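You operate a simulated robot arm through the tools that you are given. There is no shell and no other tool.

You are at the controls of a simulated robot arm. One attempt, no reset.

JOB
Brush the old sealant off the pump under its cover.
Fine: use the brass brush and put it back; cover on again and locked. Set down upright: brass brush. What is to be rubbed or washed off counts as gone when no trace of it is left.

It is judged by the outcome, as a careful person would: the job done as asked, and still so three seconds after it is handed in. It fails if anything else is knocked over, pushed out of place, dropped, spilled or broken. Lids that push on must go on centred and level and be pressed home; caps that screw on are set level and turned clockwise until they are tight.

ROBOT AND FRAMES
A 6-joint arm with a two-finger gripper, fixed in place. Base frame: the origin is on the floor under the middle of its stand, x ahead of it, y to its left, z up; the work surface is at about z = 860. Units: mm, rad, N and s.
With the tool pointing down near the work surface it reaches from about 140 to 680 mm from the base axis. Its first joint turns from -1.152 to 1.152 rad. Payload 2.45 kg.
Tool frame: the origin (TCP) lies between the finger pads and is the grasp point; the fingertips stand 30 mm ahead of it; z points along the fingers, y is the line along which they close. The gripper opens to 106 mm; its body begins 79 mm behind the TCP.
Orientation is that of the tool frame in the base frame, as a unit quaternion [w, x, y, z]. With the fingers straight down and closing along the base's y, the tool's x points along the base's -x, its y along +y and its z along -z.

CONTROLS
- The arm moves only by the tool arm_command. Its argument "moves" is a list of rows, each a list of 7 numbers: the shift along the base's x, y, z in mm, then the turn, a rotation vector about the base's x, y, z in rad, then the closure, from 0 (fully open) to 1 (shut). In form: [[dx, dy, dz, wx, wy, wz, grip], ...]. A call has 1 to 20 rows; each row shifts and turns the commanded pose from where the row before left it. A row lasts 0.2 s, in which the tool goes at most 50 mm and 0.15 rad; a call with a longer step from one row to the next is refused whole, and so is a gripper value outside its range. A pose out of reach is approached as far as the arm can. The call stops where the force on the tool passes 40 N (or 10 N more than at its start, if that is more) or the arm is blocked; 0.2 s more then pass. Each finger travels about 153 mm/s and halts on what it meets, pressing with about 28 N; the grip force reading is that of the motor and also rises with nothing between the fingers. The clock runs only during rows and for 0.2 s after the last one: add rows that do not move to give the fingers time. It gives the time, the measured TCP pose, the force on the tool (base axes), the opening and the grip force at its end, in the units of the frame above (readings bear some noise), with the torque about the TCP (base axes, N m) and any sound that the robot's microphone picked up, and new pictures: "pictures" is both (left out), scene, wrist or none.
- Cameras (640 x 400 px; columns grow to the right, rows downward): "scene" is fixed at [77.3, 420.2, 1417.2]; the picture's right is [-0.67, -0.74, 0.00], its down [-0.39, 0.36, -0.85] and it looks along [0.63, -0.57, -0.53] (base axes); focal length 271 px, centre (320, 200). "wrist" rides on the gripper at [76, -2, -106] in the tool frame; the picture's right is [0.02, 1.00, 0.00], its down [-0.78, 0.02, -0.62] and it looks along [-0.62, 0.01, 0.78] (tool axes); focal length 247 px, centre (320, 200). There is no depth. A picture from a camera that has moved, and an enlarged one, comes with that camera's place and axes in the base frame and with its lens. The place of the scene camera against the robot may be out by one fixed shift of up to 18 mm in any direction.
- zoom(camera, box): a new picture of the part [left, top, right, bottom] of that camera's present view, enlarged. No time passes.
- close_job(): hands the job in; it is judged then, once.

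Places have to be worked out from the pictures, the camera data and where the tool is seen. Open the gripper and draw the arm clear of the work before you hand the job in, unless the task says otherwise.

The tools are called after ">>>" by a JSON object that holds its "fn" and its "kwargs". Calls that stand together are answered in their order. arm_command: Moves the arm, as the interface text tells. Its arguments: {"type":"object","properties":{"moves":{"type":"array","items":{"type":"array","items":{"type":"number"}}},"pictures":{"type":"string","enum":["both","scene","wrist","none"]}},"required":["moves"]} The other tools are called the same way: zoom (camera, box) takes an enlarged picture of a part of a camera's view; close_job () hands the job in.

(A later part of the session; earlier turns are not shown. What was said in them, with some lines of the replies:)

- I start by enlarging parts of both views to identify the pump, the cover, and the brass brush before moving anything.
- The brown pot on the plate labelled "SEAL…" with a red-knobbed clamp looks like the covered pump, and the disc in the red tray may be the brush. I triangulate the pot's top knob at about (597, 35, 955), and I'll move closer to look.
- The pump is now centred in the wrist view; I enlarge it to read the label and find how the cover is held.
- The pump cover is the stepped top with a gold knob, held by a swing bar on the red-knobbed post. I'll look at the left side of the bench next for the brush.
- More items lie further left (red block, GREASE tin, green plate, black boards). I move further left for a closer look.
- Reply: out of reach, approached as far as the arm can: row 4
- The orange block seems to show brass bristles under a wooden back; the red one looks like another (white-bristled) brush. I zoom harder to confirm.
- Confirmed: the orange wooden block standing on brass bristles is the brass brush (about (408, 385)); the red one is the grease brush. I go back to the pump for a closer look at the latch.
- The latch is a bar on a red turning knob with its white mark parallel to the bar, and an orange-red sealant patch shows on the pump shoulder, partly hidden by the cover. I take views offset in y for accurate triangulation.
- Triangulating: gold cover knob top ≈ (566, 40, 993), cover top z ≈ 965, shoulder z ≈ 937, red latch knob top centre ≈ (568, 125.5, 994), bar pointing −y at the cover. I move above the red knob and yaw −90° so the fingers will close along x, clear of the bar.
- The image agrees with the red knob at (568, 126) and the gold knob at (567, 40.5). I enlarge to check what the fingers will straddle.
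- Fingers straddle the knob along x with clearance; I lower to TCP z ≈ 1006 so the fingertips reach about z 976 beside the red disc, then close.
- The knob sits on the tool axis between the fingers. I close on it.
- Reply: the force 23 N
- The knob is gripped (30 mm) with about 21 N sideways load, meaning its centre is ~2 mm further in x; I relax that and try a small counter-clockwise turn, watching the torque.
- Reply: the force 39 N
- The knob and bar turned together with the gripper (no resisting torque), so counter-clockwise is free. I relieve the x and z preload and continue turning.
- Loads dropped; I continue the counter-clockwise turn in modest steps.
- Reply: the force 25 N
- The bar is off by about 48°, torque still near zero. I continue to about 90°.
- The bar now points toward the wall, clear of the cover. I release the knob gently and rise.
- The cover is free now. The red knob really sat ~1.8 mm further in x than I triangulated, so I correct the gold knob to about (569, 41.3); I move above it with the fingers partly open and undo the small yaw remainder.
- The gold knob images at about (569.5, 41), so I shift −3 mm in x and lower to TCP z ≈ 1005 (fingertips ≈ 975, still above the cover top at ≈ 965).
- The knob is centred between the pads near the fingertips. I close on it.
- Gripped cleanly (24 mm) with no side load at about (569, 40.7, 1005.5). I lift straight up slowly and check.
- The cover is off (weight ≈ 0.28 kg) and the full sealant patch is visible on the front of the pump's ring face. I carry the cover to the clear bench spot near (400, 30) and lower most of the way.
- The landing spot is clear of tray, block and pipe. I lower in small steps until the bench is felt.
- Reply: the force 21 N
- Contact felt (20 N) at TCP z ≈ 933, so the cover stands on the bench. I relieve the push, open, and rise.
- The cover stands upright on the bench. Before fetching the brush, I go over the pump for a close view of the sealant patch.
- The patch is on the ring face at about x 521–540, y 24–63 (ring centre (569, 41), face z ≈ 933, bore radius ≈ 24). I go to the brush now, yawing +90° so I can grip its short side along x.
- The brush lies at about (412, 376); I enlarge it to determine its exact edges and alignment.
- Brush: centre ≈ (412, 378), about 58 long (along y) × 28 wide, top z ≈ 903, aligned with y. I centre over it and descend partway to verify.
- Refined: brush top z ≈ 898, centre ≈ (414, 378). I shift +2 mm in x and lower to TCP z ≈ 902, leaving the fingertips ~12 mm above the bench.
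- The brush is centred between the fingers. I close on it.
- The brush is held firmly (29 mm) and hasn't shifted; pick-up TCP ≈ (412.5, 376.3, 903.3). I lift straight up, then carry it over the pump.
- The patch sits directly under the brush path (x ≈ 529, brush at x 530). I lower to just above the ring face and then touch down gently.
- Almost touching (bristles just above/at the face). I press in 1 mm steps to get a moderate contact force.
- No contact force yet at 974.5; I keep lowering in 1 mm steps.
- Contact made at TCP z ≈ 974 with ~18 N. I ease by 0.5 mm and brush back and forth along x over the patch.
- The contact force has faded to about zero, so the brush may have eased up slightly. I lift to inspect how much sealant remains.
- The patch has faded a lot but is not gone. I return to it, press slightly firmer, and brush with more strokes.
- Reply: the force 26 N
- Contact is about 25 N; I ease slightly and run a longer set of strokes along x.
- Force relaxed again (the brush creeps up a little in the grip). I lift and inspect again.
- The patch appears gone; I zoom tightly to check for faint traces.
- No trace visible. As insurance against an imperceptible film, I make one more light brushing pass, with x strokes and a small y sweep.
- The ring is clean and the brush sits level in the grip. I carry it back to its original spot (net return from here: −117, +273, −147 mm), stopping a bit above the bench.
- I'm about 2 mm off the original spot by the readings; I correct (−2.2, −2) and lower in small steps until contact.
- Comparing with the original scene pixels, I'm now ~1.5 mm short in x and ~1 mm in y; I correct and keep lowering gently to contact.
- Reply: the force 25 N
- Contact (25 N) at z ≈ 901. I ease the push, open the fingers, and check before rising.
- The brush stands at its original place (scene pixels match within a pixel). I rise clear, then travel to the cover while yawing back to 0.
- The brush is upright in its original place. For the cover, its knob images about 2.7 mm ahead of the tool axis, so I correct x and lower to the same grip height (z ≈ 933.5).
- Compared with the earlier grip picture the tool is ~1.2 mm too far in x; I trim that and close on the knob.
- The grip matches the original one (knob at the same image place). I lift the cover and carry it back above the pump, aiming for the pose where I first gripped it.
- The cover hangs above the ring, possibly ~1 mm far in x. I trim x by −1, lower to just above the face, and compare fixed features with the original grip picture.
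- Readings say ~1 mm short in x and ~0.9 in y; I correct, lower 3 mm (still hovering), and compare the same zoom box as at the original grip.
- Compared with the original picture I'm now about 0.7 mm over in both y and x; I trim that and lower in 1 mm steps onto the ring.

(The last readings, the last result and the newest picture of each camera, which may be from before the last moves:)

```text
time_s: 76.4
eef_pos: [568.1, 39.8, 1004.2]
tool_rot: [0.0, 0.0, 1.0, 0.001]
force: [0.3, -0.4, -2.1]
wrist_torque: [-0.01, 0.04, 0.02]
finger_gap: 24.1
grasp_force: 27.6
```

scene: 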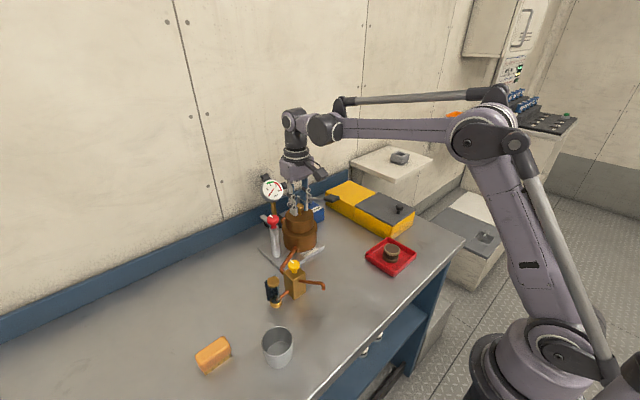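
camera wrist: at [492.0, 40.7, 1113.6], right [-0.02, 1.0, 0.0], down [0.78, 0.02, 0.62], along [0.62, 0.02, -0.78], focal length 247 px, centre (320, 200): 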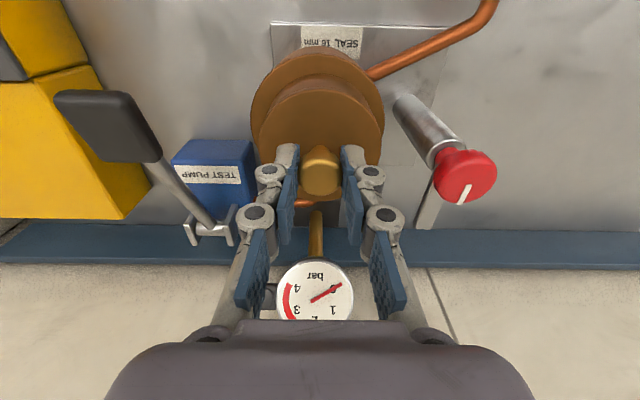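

Still no contact at z ≈ 1004; I take a look before going lower.

>>> {"fn": "arm_command", "kwargs": {"moves": [[0, 0, -0.5, 0, 0, 0, 1], [0, 0, 0, 0, 0, 0, 1]]}}

>>> {"fn": "zoom", "kwargs": {"camera": "scene", "box": [270, 190, 330, 250]}}

>>> {"fn": "zoom", "kwargs": {"camera": "wrist", "box": [240, 30, 400, 210]}}

```text
time_s: 77.0
eef_pos: [568.7, 41.5, 1003.3]
tool_rot: [0.001, 0.0, 1.0, 0.001]
force: [0.4, -1.1, 1.1]
wrist_torque: [-0.01, -0.04, -0.01]
finger_gap: 24.3
grasp_force: 27.9
camera wrist: at [491.2, 40.1, 1111.0], right [-0.02, 1.0, 0.0], down [0.78, 0.02, 0.62], along [0.62, 0.02, -0.78], focal length 247 px, centre (320, 200)
```

scene: 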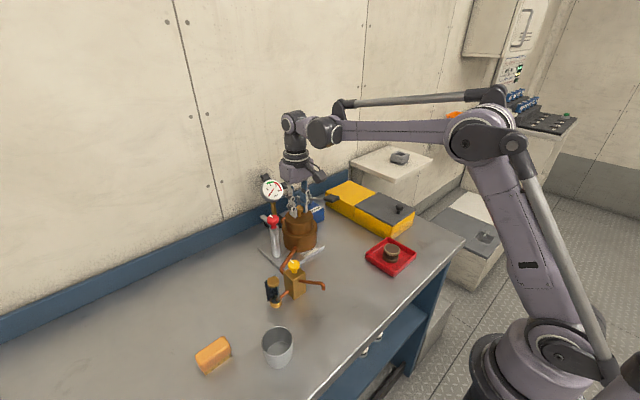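
wrist: 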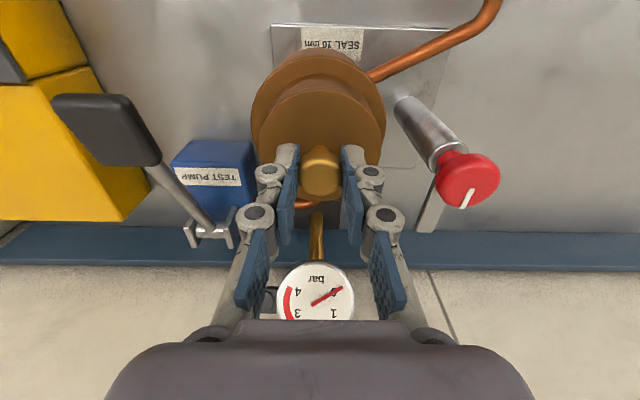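

```text
6.67 times, centred on (300, 220) of scene
camera zoom: at [77.3, 420.1, 1417.2], right [-0.67, -0.74, 0.0], down [-0.39, 0.36, -0.85], along [0.63, -0.57, -0.53], focal length 1806 px, centre (453, 67)
```

zoom: 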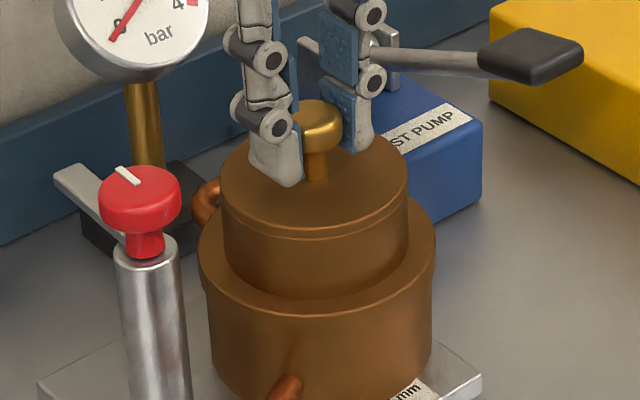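

```text
2.22 times, centred on (320, 120) of wrist
camera zoom: at [491.2, 40.1, 1111.0], right [-0.02, 1.0, 0.0], down [0.78, 0.02, 0.62], along [0.62, 0.02, -0.78], focal length 549 px, centre (320, 378)
```

zoom: 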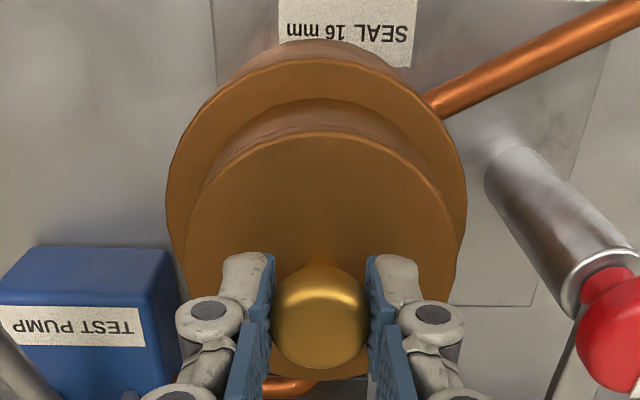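

Contact is just beginning (weight unloaded) and the camera pose matches the original within ~0.2 mm. I check centring with the same zoom box as the original.

>>> {"fn": "zoom", "kwargs": {"camera": "wrist", "box": [240, 90, 400, 250]}}

>>> {"fn": "zoom", "kwargs": {"camera": "scene", "box": [255, 195, 335, 265]}}

```text
2.50 times, centred on (320, 170) of wrist
camera zoom: at [491.2, 40.1, 1111.0], right [-0.02, 1.0, 0.0], down [0.78, 0.02, 0.62], along [0.62, 0.02, -0.78], focal length 617 px, centre (320, 275)
```

zoom: 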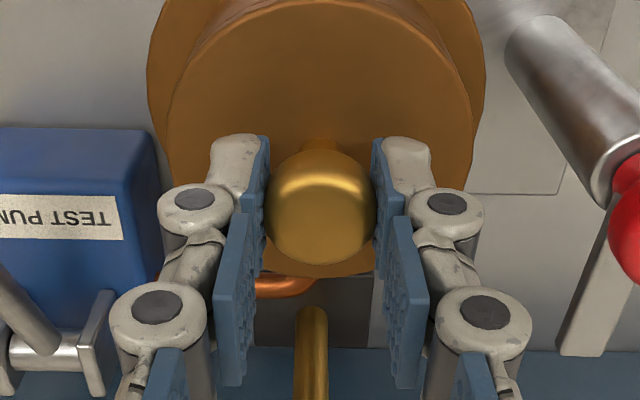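

```text
5.71 times, centred on (295, 230) of scene
camera zoom: at [77.3, 420.1, 1417.2], right [-0.67, -0.74, 0.0], down [-0.39, 0.36, -0.85], along [0.63, -0.57, -0.53], focal length 1548 px, centre (463, 29)
```

zoom: 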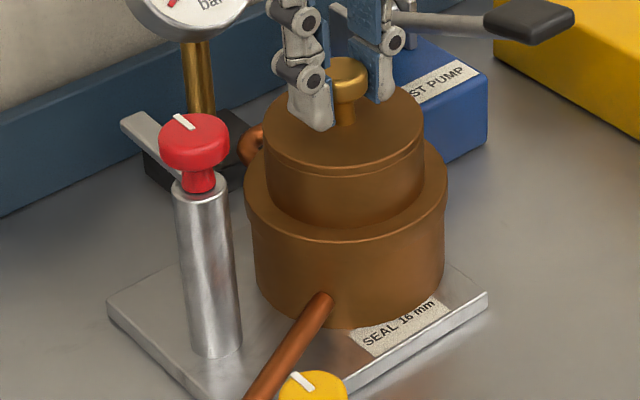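

Same box comparison shows the cover concentric with the ring as originally. I press it home gently.

>>> {"fn": "arm_command", "kwargs": {"moves": [[0, 0, -1, 0, 0, 0, 1], [0, 0, -0.7, 0, 0, 0, 1], [0, 0, 0, 0, 0, 0, 1]], "pictures": "none"}}

```text
time_s: 77.8
eef_pos: [567.6, 41.8, 1004.1]
tool_rot: [0.001, -0.002, 1.0, 0.001]
force: [5.1, -0.2, 18.7]
wrist_torque: [0.02, -0.14, -0.01]
finger_gap: 24.4
grasp_force: 28.3
```

Seated with ~19 N. I ease the push, open the fingers and rise clear, then check that it's level and centred.

>>> {"fn": "arm_command", "kwargs": {"moves": [[0, 0, 1, 0, 0, 0, 1], [0, 0, 0, 0, 0, 0, 0.75], [0, 0, 0, 0, 0, 0, 0.6], [0, 0, 0, 0, 0, 0, 0.6], [0, 0, 20, 0, 0, 0, 0.6], [0, 0, 35, 0, 0, 0, 0.6], [0, 0, 0, 0, 0, 0, 0.6]]}}

>>> {"fn": "zoom", "kwargs": {"camera": "wrist", "box": [240, 10, 400, 190]}}

>>> {"fn": "zoom", "kwargs": {"camera": "scene", "box": [255, 195, 335, 265]}}

```text
time_s: 79.4
eef_pos: [569.3, 42.9, 1059.0]
tool_rot: [0.0, 0.0, 1.0, 0.0]
force: [-0.2, 0.1, 0.3]
wrist_torque: [0.0, -0.02, 0.02]
finger_gap: 42.3
grasp_force: 0.1
camera wrist: at [491.9, 41.1, 1166.3], right [-0.02, 1.0, 0.0], down [0.78, 0.02, 0.62], along [0.62, 0.02, -0.78], focal length 247 px, centre (320, 200)
```

scene: 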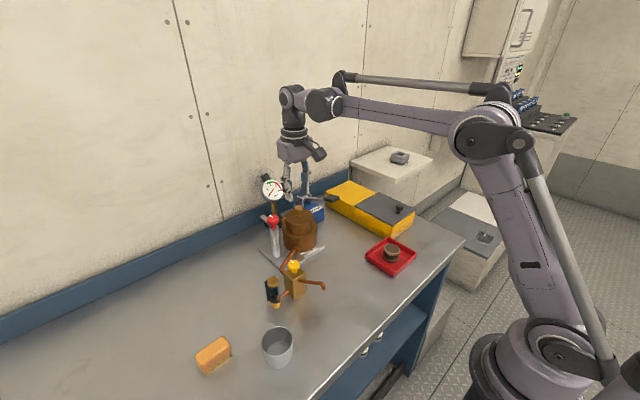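
wrist: 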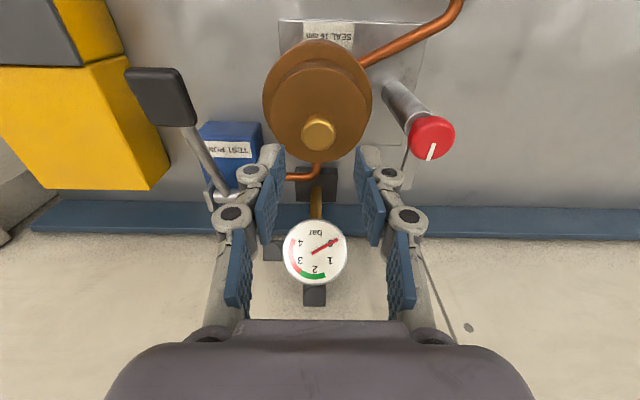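

```text
2.22 times, centred on (320, 100) of wrist
camera zoom: at [491.9, 41.1, 1166.3], right [-0.02, 1.0, 0.0], down [0.78, 0.02, 0.62], along [0.62, 0.02, -0.78], focal length 549 px, centre (320, 422)
```

zoom: 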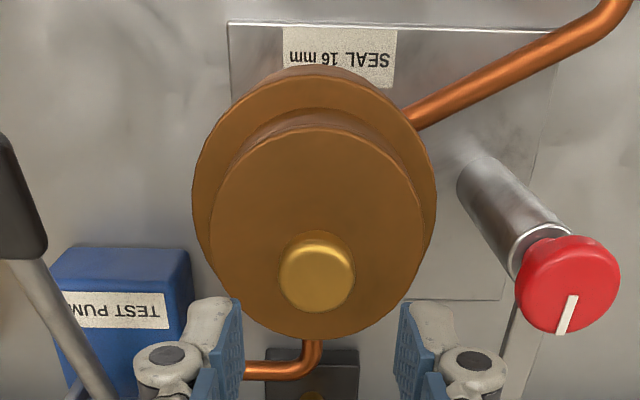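

```text
5.71 times, centred on (295, 230) of scene
camera zoom: at [77.3, 420.2, 1417.2], right [-0.67, -0.74, 0.0], down [-0.39, 0.36, -0.85], along [0.63, -0.57, -0.53], focal length 1548 px, centre (463, 29)
```

zoom: 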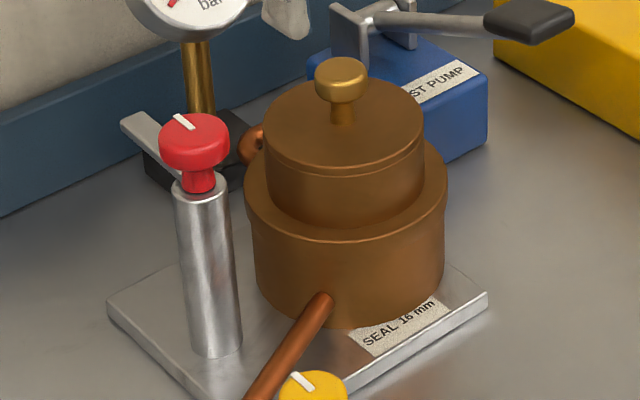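

The cover is back exactly as in the first picture. Now I go to the red latch knob (≈ (570, 125.4)) to swing the bar back over the cover.

>>> {"fn": "arm_command", "kwargs": {"moves": [[0, 0, 25, 0, 0, 0, 0.5], [0.3, 40, 0, 0, 0, 0, 0.5], [0.3, 42.5, 0, 0, 0, 0, 0.5], [0, 0, -20, 0, 0, -0.03, 0.5], [0, 0, 0, 0, 0, 0, 0.5]], "pictures": "wrist"}}

>>> {"fn": "zoom", "kwargs": {"camera": "wrist", "box": [220, 60, 420, 240]}}

```text
time_s: 80.6
eef_pos: [567.1, 124.6, 1063.2]
tool_rot: [-0.001, 0.015, 1.0, 0.0]
force: [0.2, 0.6, 0.5]
wrist_torque: [0.02, 0.01, -0.01]
finger_gap: 53.2
grasp_force: 0.1
camera wrist: at [490.6, 125.4, 1170.8], right [0.01, 1.0, 0.0], down [0.78, -0.01, 0.62], along [0.62, 0.0, -0.78], focal length 247 px, centre (320, 200)
```

wrist: 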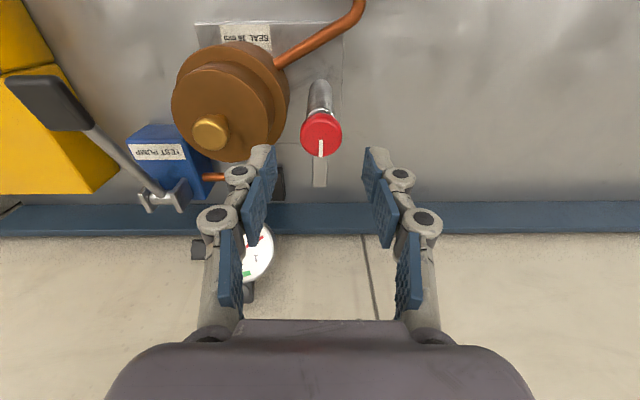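

```text
2.22 times, centred on (320, 150) of wrist
camera zoom: at [490.6, 125.4, 1170.8], right [0.01, 1.0, 0.0], down [0.78, -0.01, 0.62], along [0.62, 0.0, -0.78], focal length 549 px, centre (320, 311)
```

zoom: 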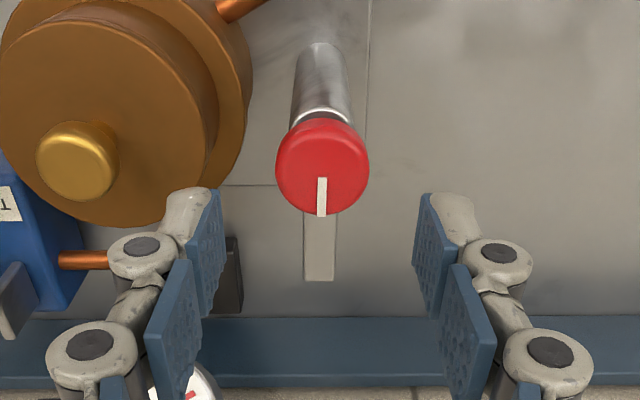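

The knob is on the tool axis in y; I adjust +2 mm in x, lower to z ≈ 1007 and close on it.

>>> {"fn": "arm_command", "kwargs": {"moves": [[2, 0.5, -25, 0, 0, 0, 0.5], [0, 0, -20, 0, 0, 0, 0.5], [0, 0, -11, 0, 0, 0, 0.5], [0, 0, 0, 0, 0, 0, 0.5]], "pictures": "wrist"}}

>>> {"fn": "zoom", "kwargs": {"camera": "wrist", "box": [220, 80, 420, 260]}}

```text
time_s: 81.6
eef_pos: [570.9, 123.2, 1008.7]
tool_rot: [0.0, 0.015, 1.0, 0.001]
force: [-0.4, 0.2, 0.9]
wrist_torque: [-0.02, -0.04, -0.01]
finger_gap: 52.9
grasp_force: 0.0
camera wrist: at [493.4, 125.2, 1114.2], right [0.01, 1.0, 0.0], down [0.78, -0.01, 0.62], along [0.62, 0.0, -0.78], focal length 247 px, centre (320, 200)
```

wrist: 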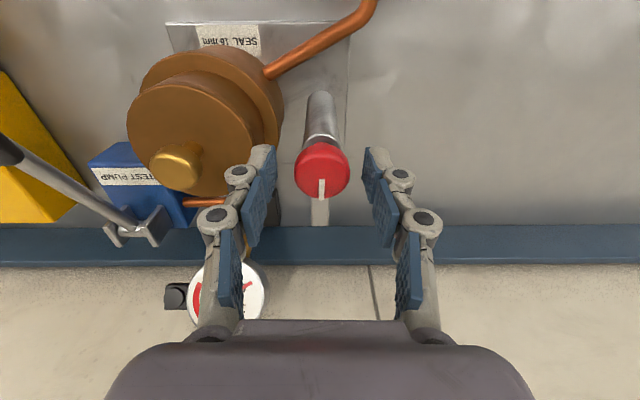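

```text
2.22 times, centred on (320, 170) of wrist
camera zoom: at [493.4, 125.2, 1114.2], right [0.01, 1.0, 0.0], down [0.78, -0.01, 0.62], along [0.62, 0.0, -0.78], focal length 549 px, centre (320, 267)
```

zoom: 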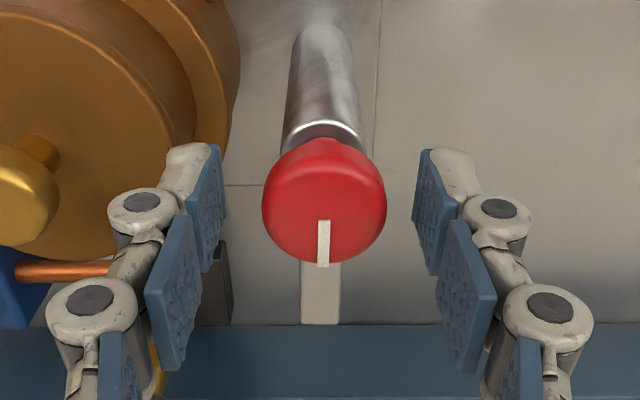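

Centred within ~0.6 mm; I nudge and close.

>>> {"fn": "arm_command", "kwargs": {"moves": [[-0.5, 0.6, 0, 0, 0, 0, 0.5], [0, 0, 0, 0, 0, 0, 0.7], [0, 0, 0, 0, 0, 0, 1], [0, 0, 0, 0, 0, 0, 1], [0, 0, 0, 0, 0, 0, 1]], "pictures": "none"}}

```text
time_s: 82.8
eef_pos: [570.3, 124.9, 1008.0]
tool_rot: [0.001, 0.015, 1.0, 0.001]
force: [0.5, 3.0, 0.3]
wrist_torque: [0.0, -0.04, 0.03]
finger_gap: 30.3
grasp_force: 45.3
```

Gripped with almost no side load. I start turning clockwise (negative z) back toward the locked position, in two stages.

>>> {"fn": "arm_command", "kwargs": {"moves": [[0, 0, 0, 0, 0, -0.12, 1], [0, 0, 0, 0, 0, -0.12, 1], [0, 0, 0, 0, 0, -0.12, 1], [0, 0, 0, 0, 0, -0.12, 1], [0, 0, 0, 0, 0, -0.12, 1], [0, 0, 0, 0, 0, -0.12, 1]], "pictures": "wrist"}}

```text
time_s: 84.2
eef_pos: [571.1, 125.2, 1008.2]
tool_rot: [0.0, 0.368, 0.93, 0.001]
force: [-3.8, 1.3, 8.8]
wrist_torque: [0.68, 0.86, -0.01]
finger_gap: 30.6
grasp_force: 45.7
camera wrist: at [512.4, 176.3, 1114.3], right [0.67, 0.74, 0.0], down [0.58, -0.52, 0.62], along [0.46, -0.41, -0.78], focal length 247 px, centre (320, 200)
```

wrist: 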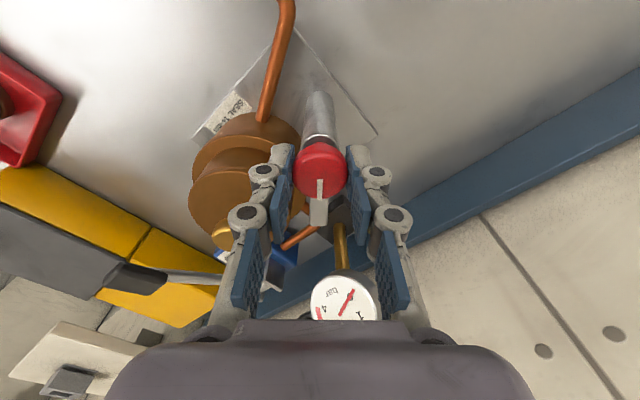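

The bar follows; torque low. I continue most of the remaining turn.

>>> {"fn": "arm_command", "kwargs": {"moves": [[0, 0, 0, 0, 0, -0.12, 1], [0, 0, 0, 0, 0, -0.12, 1], [0, 0, 0, 0, 0, -0.12, 1], [0, 0, 0, 0, 0, -0.12, 1], [0, 0, 0, 0, 0, -0.12, 1], [0, 0, 0, 0, 0, -0.12, 1]], "pictures": "wrist"}}

>>> {"fn": "zoom", "kwargs": {"camera": "wrist", "box": [240, 80, 400, 260]}}

```text
time_s: 85.6
eef_pos: [569.9, 124.2, 1007.4]
tool_rot: [0.001, 0.672, 0.741, 0.002]
force: [-7.2, 0.7, 7.0]
wrist_torque: [-0.11, 0.05, -0.01]
finger_gap: 30.6
grasp_force: 44.4
camera wrist: at [559.8, 201.2, 1114.2], right [0.99, 0.12, 0.0], down [0.09, -0.78, 0.62], along [0.08, -0.62, -0.78], focal length 247 px, centre (320, 200)
```

wrist: 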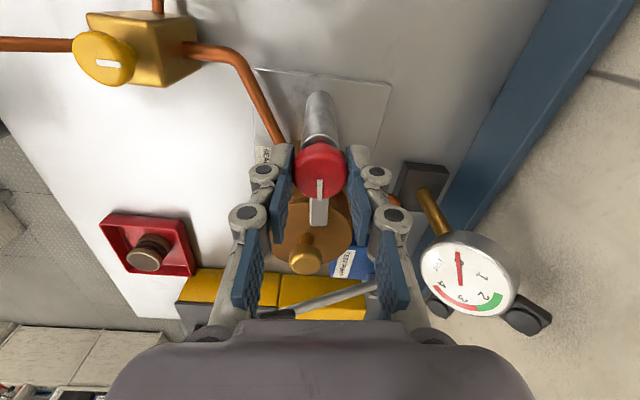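

```text
2.22 times, centred on (320, 170) of wrist
camera zoom: at [559.8, 201.2, 1114.2], right [0.99, 0.12, 0.0], down [0.09, -0.78, 0.62], along [0.08, -0.62, -0.78], focal length 549 px, centre (320, 267)
```

zoom: 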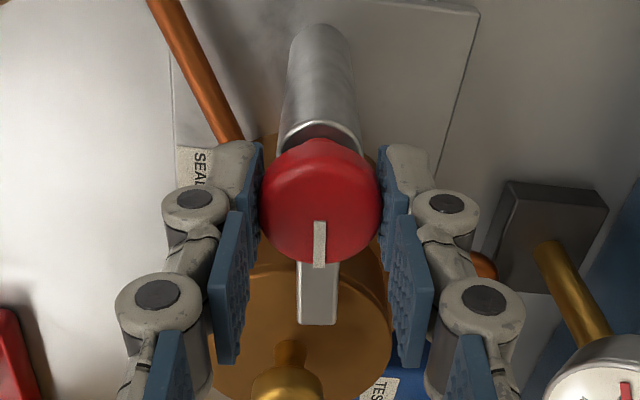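

Yaw is −1.473 now; 0.098 rad remains to the original locked angle. I finish it in small steps.

>>> {"fn": "arm_command", "kwargs": {"moves": [[0, 0, 0, 0, 0, -0.05, 1], [0, 0, 0, 0, 0, -0.05, 1], [0, 0, 0, 0, 0, 0, 1]], "pictures": "wrist"}}

>>> {"fn": "zoom", "kwargs": {"camera": "wrist", "box": [240, 80, 400, 240]}}

```text
time_s: 86.4
eef_pos: [569.7, 124.5, 1007.8]
tool_rot: [0.0, 0.707, 0.708, -0.001]
force: [-13.9, -0.4, -0.6]
wrist_torque: [0.01, 0.2, 0.0]
finger_gap: 30.7
grasp_force: 45.0
camera wrist: at [567.4, 201.7, 1114.2], right [1.0, 0.02, 0.0], down [0.02, -0.78, 0.62], along [0.01, -0.62, -0.78], focal length 247 px, centre (320, 200)
```

wrist: 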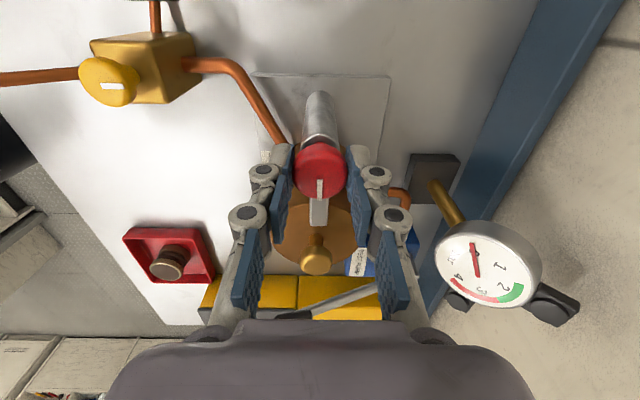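

```text
2.50 times, centred on (320, 160) of wrist
camera zoom: at [567.4, 201.7, 1114.2], right [1.0, 0.02, 0.0], down [0.02, -0.78, 0.62], along [0.01, -0.62, -0.78], focal length 617 px, centre (320, 300)
```

zoom: 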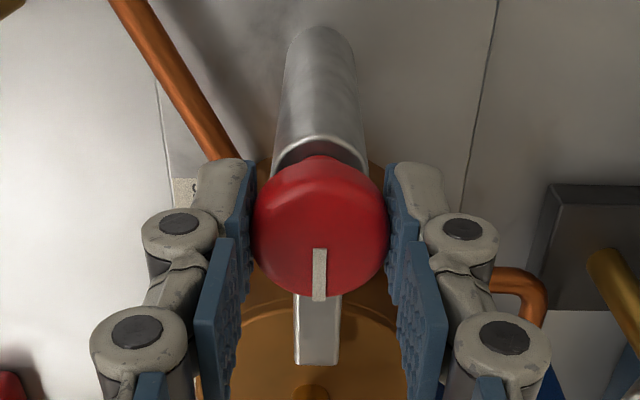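

The bar is back over the cover at the original angle. I test for an end stop with a tiny further clockwise turn.

>>> {"fn": "arm_command", "kwargs": {"moves": [[0.8, 0, 0, 0, 0, -0.02, 1], [0, 0, 0, 0, 0, -0.03, 1], [0, 0, 0, 0, 0, 0, 1]], "pictures": "wrist"}}

>>> {"fn": "zoom", "kwargs": {"camera": "wrist", "box": [240, 80, 400, 240]}}

```text
time_s: 87.2
eef_pos: [570.2, 123.7, 1007.5]
tool_rot: [0.0, 0.725, 0.689, -0.001]
force: [-18.1, -2.9, -7.9]
wrist_torque: [0.1, 0.26, 0.37]
finger_gap: 30.5
grasp_force: 44.8
camera wrist: at [571.4, 201.3, 1114.1], right [1.0, -0.03, 0.0], down [-0.02, -0.78, 0.62], along [-0.02, -0.62, -0.78], focal length 247 px, centre (320, 200)
```

wrist: 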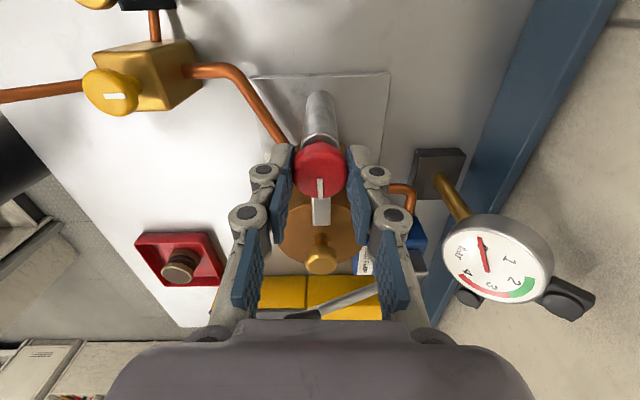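

```text
2.50 times, centred on (320, 160) of wrist
camera zoom: at [571.4, 201.3, 1114.1], right [1.0, -0.03, 0.0], down [-0.02, -0.78, 0.62], along [-0.02, -0.62, -0.78], focal length 617 px, centre (320, 300)
```

zoom: 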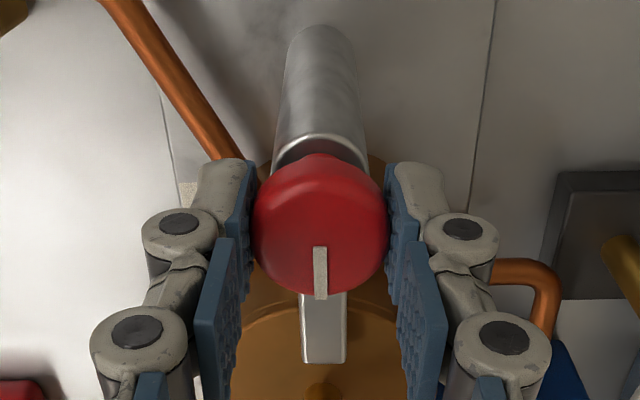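

The torque rose to 0.37 N·m and the knob stopped following: the latch is at its end stop, locked. I relieve the x load, release, and rise.

>>> {"fn": "arm_command", "kwargs": {"moves": [[-1.2, 0, 0.3, 0, 0, 0, 1], [0, 0, 0, 0, 0, 0, 1], [0, 0, 0, 0, 0, 0, 0.6], [0, 0, 0, 0, 0, 0, 0.4], [0, 0, 0, 0, 0, 0, 0.3], [0, 0, 20, 0, 0, 0, 0.3], [0, 0, 40, 0, 0, 0, 0.3], [0, 0, 40, 0, 0, 0, 0.3]]}}

>>> {"fn": "zoom", "kwargs": {"camera": "wrist", "box": [240, 60, 400, 240]}}

>>> {"fn": "zoom", "kwargs": {"camera": "scene", "box": [255, 195, 335, 265]}}

```text
time_s: 89.0
eef_pos: [567.9, 126.0, 1107.9]
tool_rot: [0.001, 0.724, 0.69, 0.001]
force: [0.5, -0.2, -0.5]
wrist_torque: [0.02, 0.01, 0.03]
finger_gap: 74.4
grasp_force: 0.1
camera wrist: at [570.2, 203.3, 1214.8], right [1.0, -0.03, 0.0], down [-0.02, -0.78, 0.62], along [-0.02, -0.62, -0.78], focal length 247 px, centre (320, 200)
```

scene: 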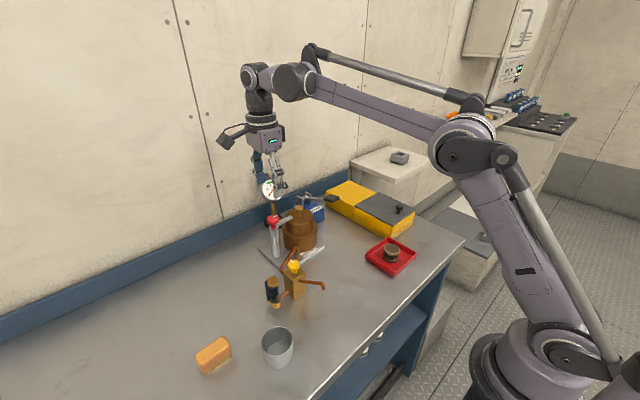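
wrist: 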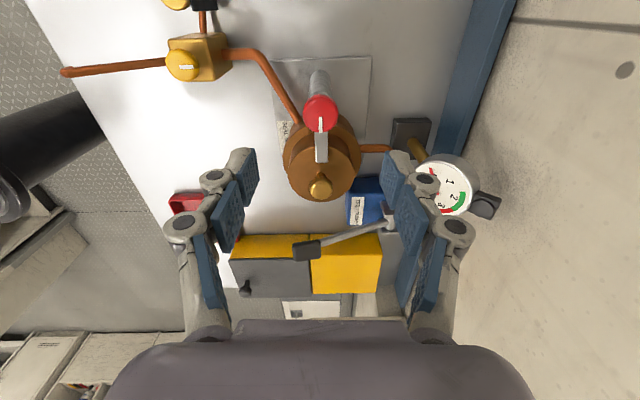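

```text
2.22 times, centred on (320, 150) of wrist
camera zoom: at [570.2, 203.3, 1214.8], right [1.0, -0.03, 0.0], down [-0.02, -0.78, 0.62], along [-0.02, -0.62, -0.78], focal length 549 px, centre (320, 311)
```

zoom: 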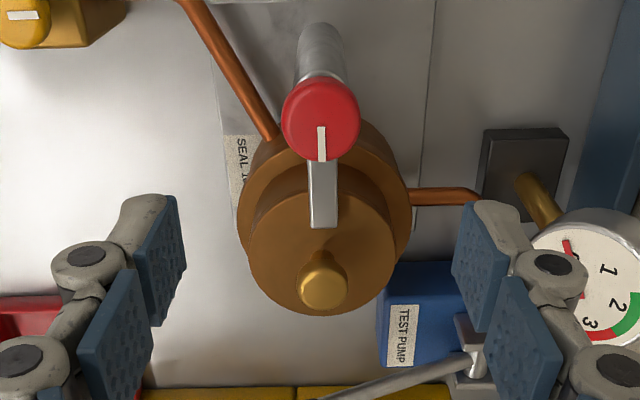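

```text
5.71 times, centred on (295, 230) of scene
camera zoom: at [77.3, 420.2, 1417.2], right [-0.67, -0.74, 0.0], down [-0.39, 0.36, -0.85], along [0.63, -0.57, -0.53], focal length 1548 px, centre (463, 29)
```

zoom: 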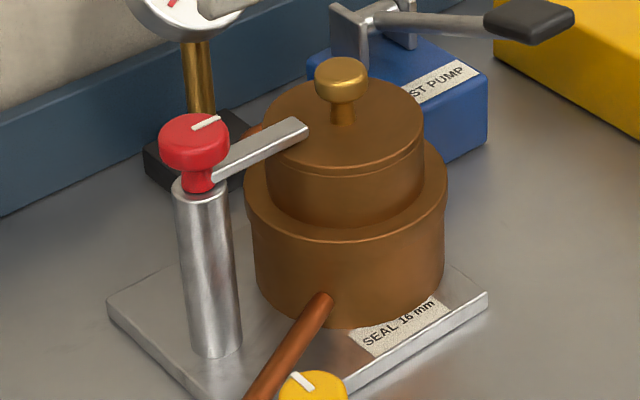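

The latch bar lies over the cover exactly as in the first picture. I withdraw the arm to near its starting pose with the gripper open and make a last check.

>>> {"fn": "arm_command", "kwargs": {"moves": [[0, 0, 40, 0, 0, 0, 0.2], [0, 0, 40, 0, 0, 0, 0], [-25, 2, 5, 0, 0, 0.14, 0], [-25, 2, 5, 0, 0, 0.14, 0], [-25, 2, 5, 0, 0, 0.14, 0], [-25, 2, 5, 0, 0, 0.14, 0], [-25, 2, 5, 0, 0, 0.14, 0], [-25, 2, 5, 0, 0, 0.14, 0], [-25, 2, 5, 0, 0, 0.14, 0], [-25, 2, 5, 0, 0, 0.14, 0], [-25, 2, 5, 0, 0, 0.14, 0], [-25, 2, 5, 0, 0, 0.14, 0], [-25, 2, 5, 0, 0, 0.14, 0], [0, 0, 0, 0, 0, 0.08, 0], [0, 0, 0, 0, 0, 0, 0]]}}

>>> {"fn": "zoom", "kwargs": {"camera": "scene", "box": [160, 160, 440, 390]}}

>>> {"fn": "zoom", "kwargs": {"camera": "wrist", "box": [200, 60, 460, 290]}}

```text
time_s: 92.2
eef_pos: [290.7, 147.0, 1230.4]
tool_rot: [0.0, -0.002, 1.0, 0.001]
force: [-0.3, -0.8, 1.0]
wrist_torque: [0.01, 0.0, -0.02]
finger_gap: 106.1
grasp_force: 0.0
out of reach, approached as far as the arm can: row 2
camera wrist: at [213.4, 145.4, 1336.2], right [-0.02, 1.0, 0.0], down [0.78, 0.02, 0.62], along [0.62, 0.02, -0.78], focal length 247 px, centre (320, 200)
```

scene: 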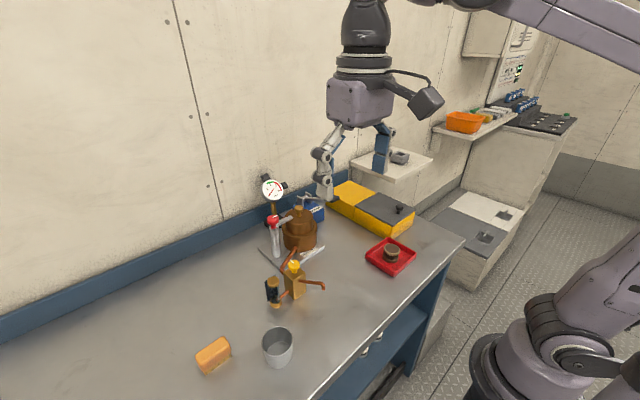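
wrist: 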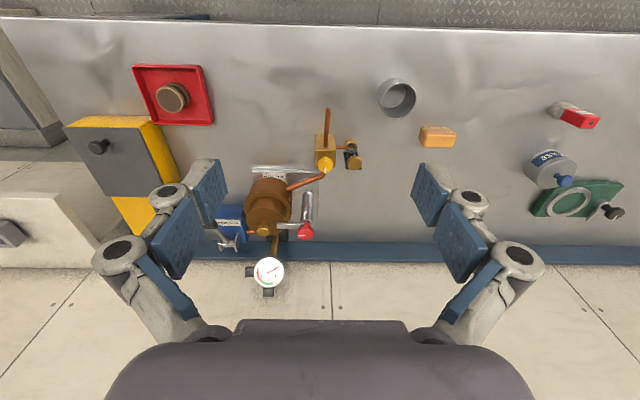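

```text
1.74 times, centred on (300, 275) of scene
camera zoom: at [77.3, 420.2, 1417.2], right [-0.67, -0.74, 0.0], down [-0.39, 0.36, -0.85], along [0.63, -0.57, -0.53], focal length 471 px, centre (355, 70)
```

zoom: 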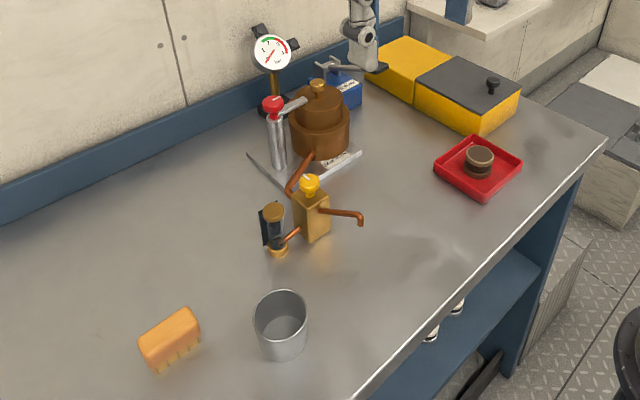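

```text
1.74 times, centred on (330, 175) of wrist
camera zoom: at [213.4, 145.4, 1336.2], right [-0.02, 1.0, 0.0], down [0.78, 0.02, 0.62], along [0.62, 0.02, -0.78], focal length 430 px, centre (303, 244)
```

zoom: 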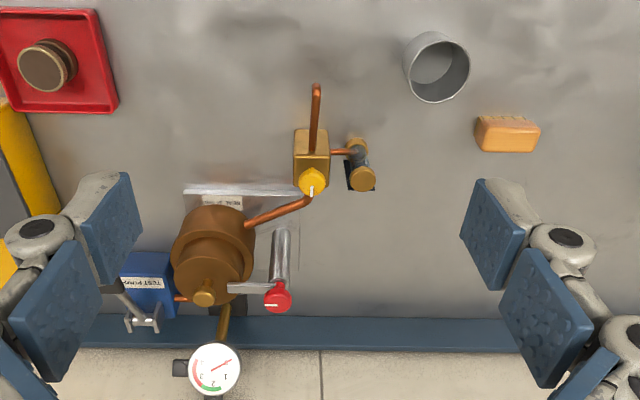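

All is as at the start except that the sealant is gone. The cover is on and locked, the brass brush stands upright in its place, nothing else has moved, and the arm is clear with the gripper open. I hand the job in.

>>> {"fn": "close_job", "kwargs": {}}

```text
The job is handed in.
```

The old sealant is off the pump, and I handed the job in. Close-up views from both cameras showed no trace left, and I made one extra light pass after that as insurance.

- **Brush:** I used the brass brush. It is back in its original spot, standing upright on its bristles.
- **Cover:** It is back on, centred and pressed down. I turned the latch clockwise until it hit its end stop, so the bar lies over the cover as it did at the start.
- **Everything else:** In the final pictures nothing else on the bench had moved, and the arm was clear with the gripper open.
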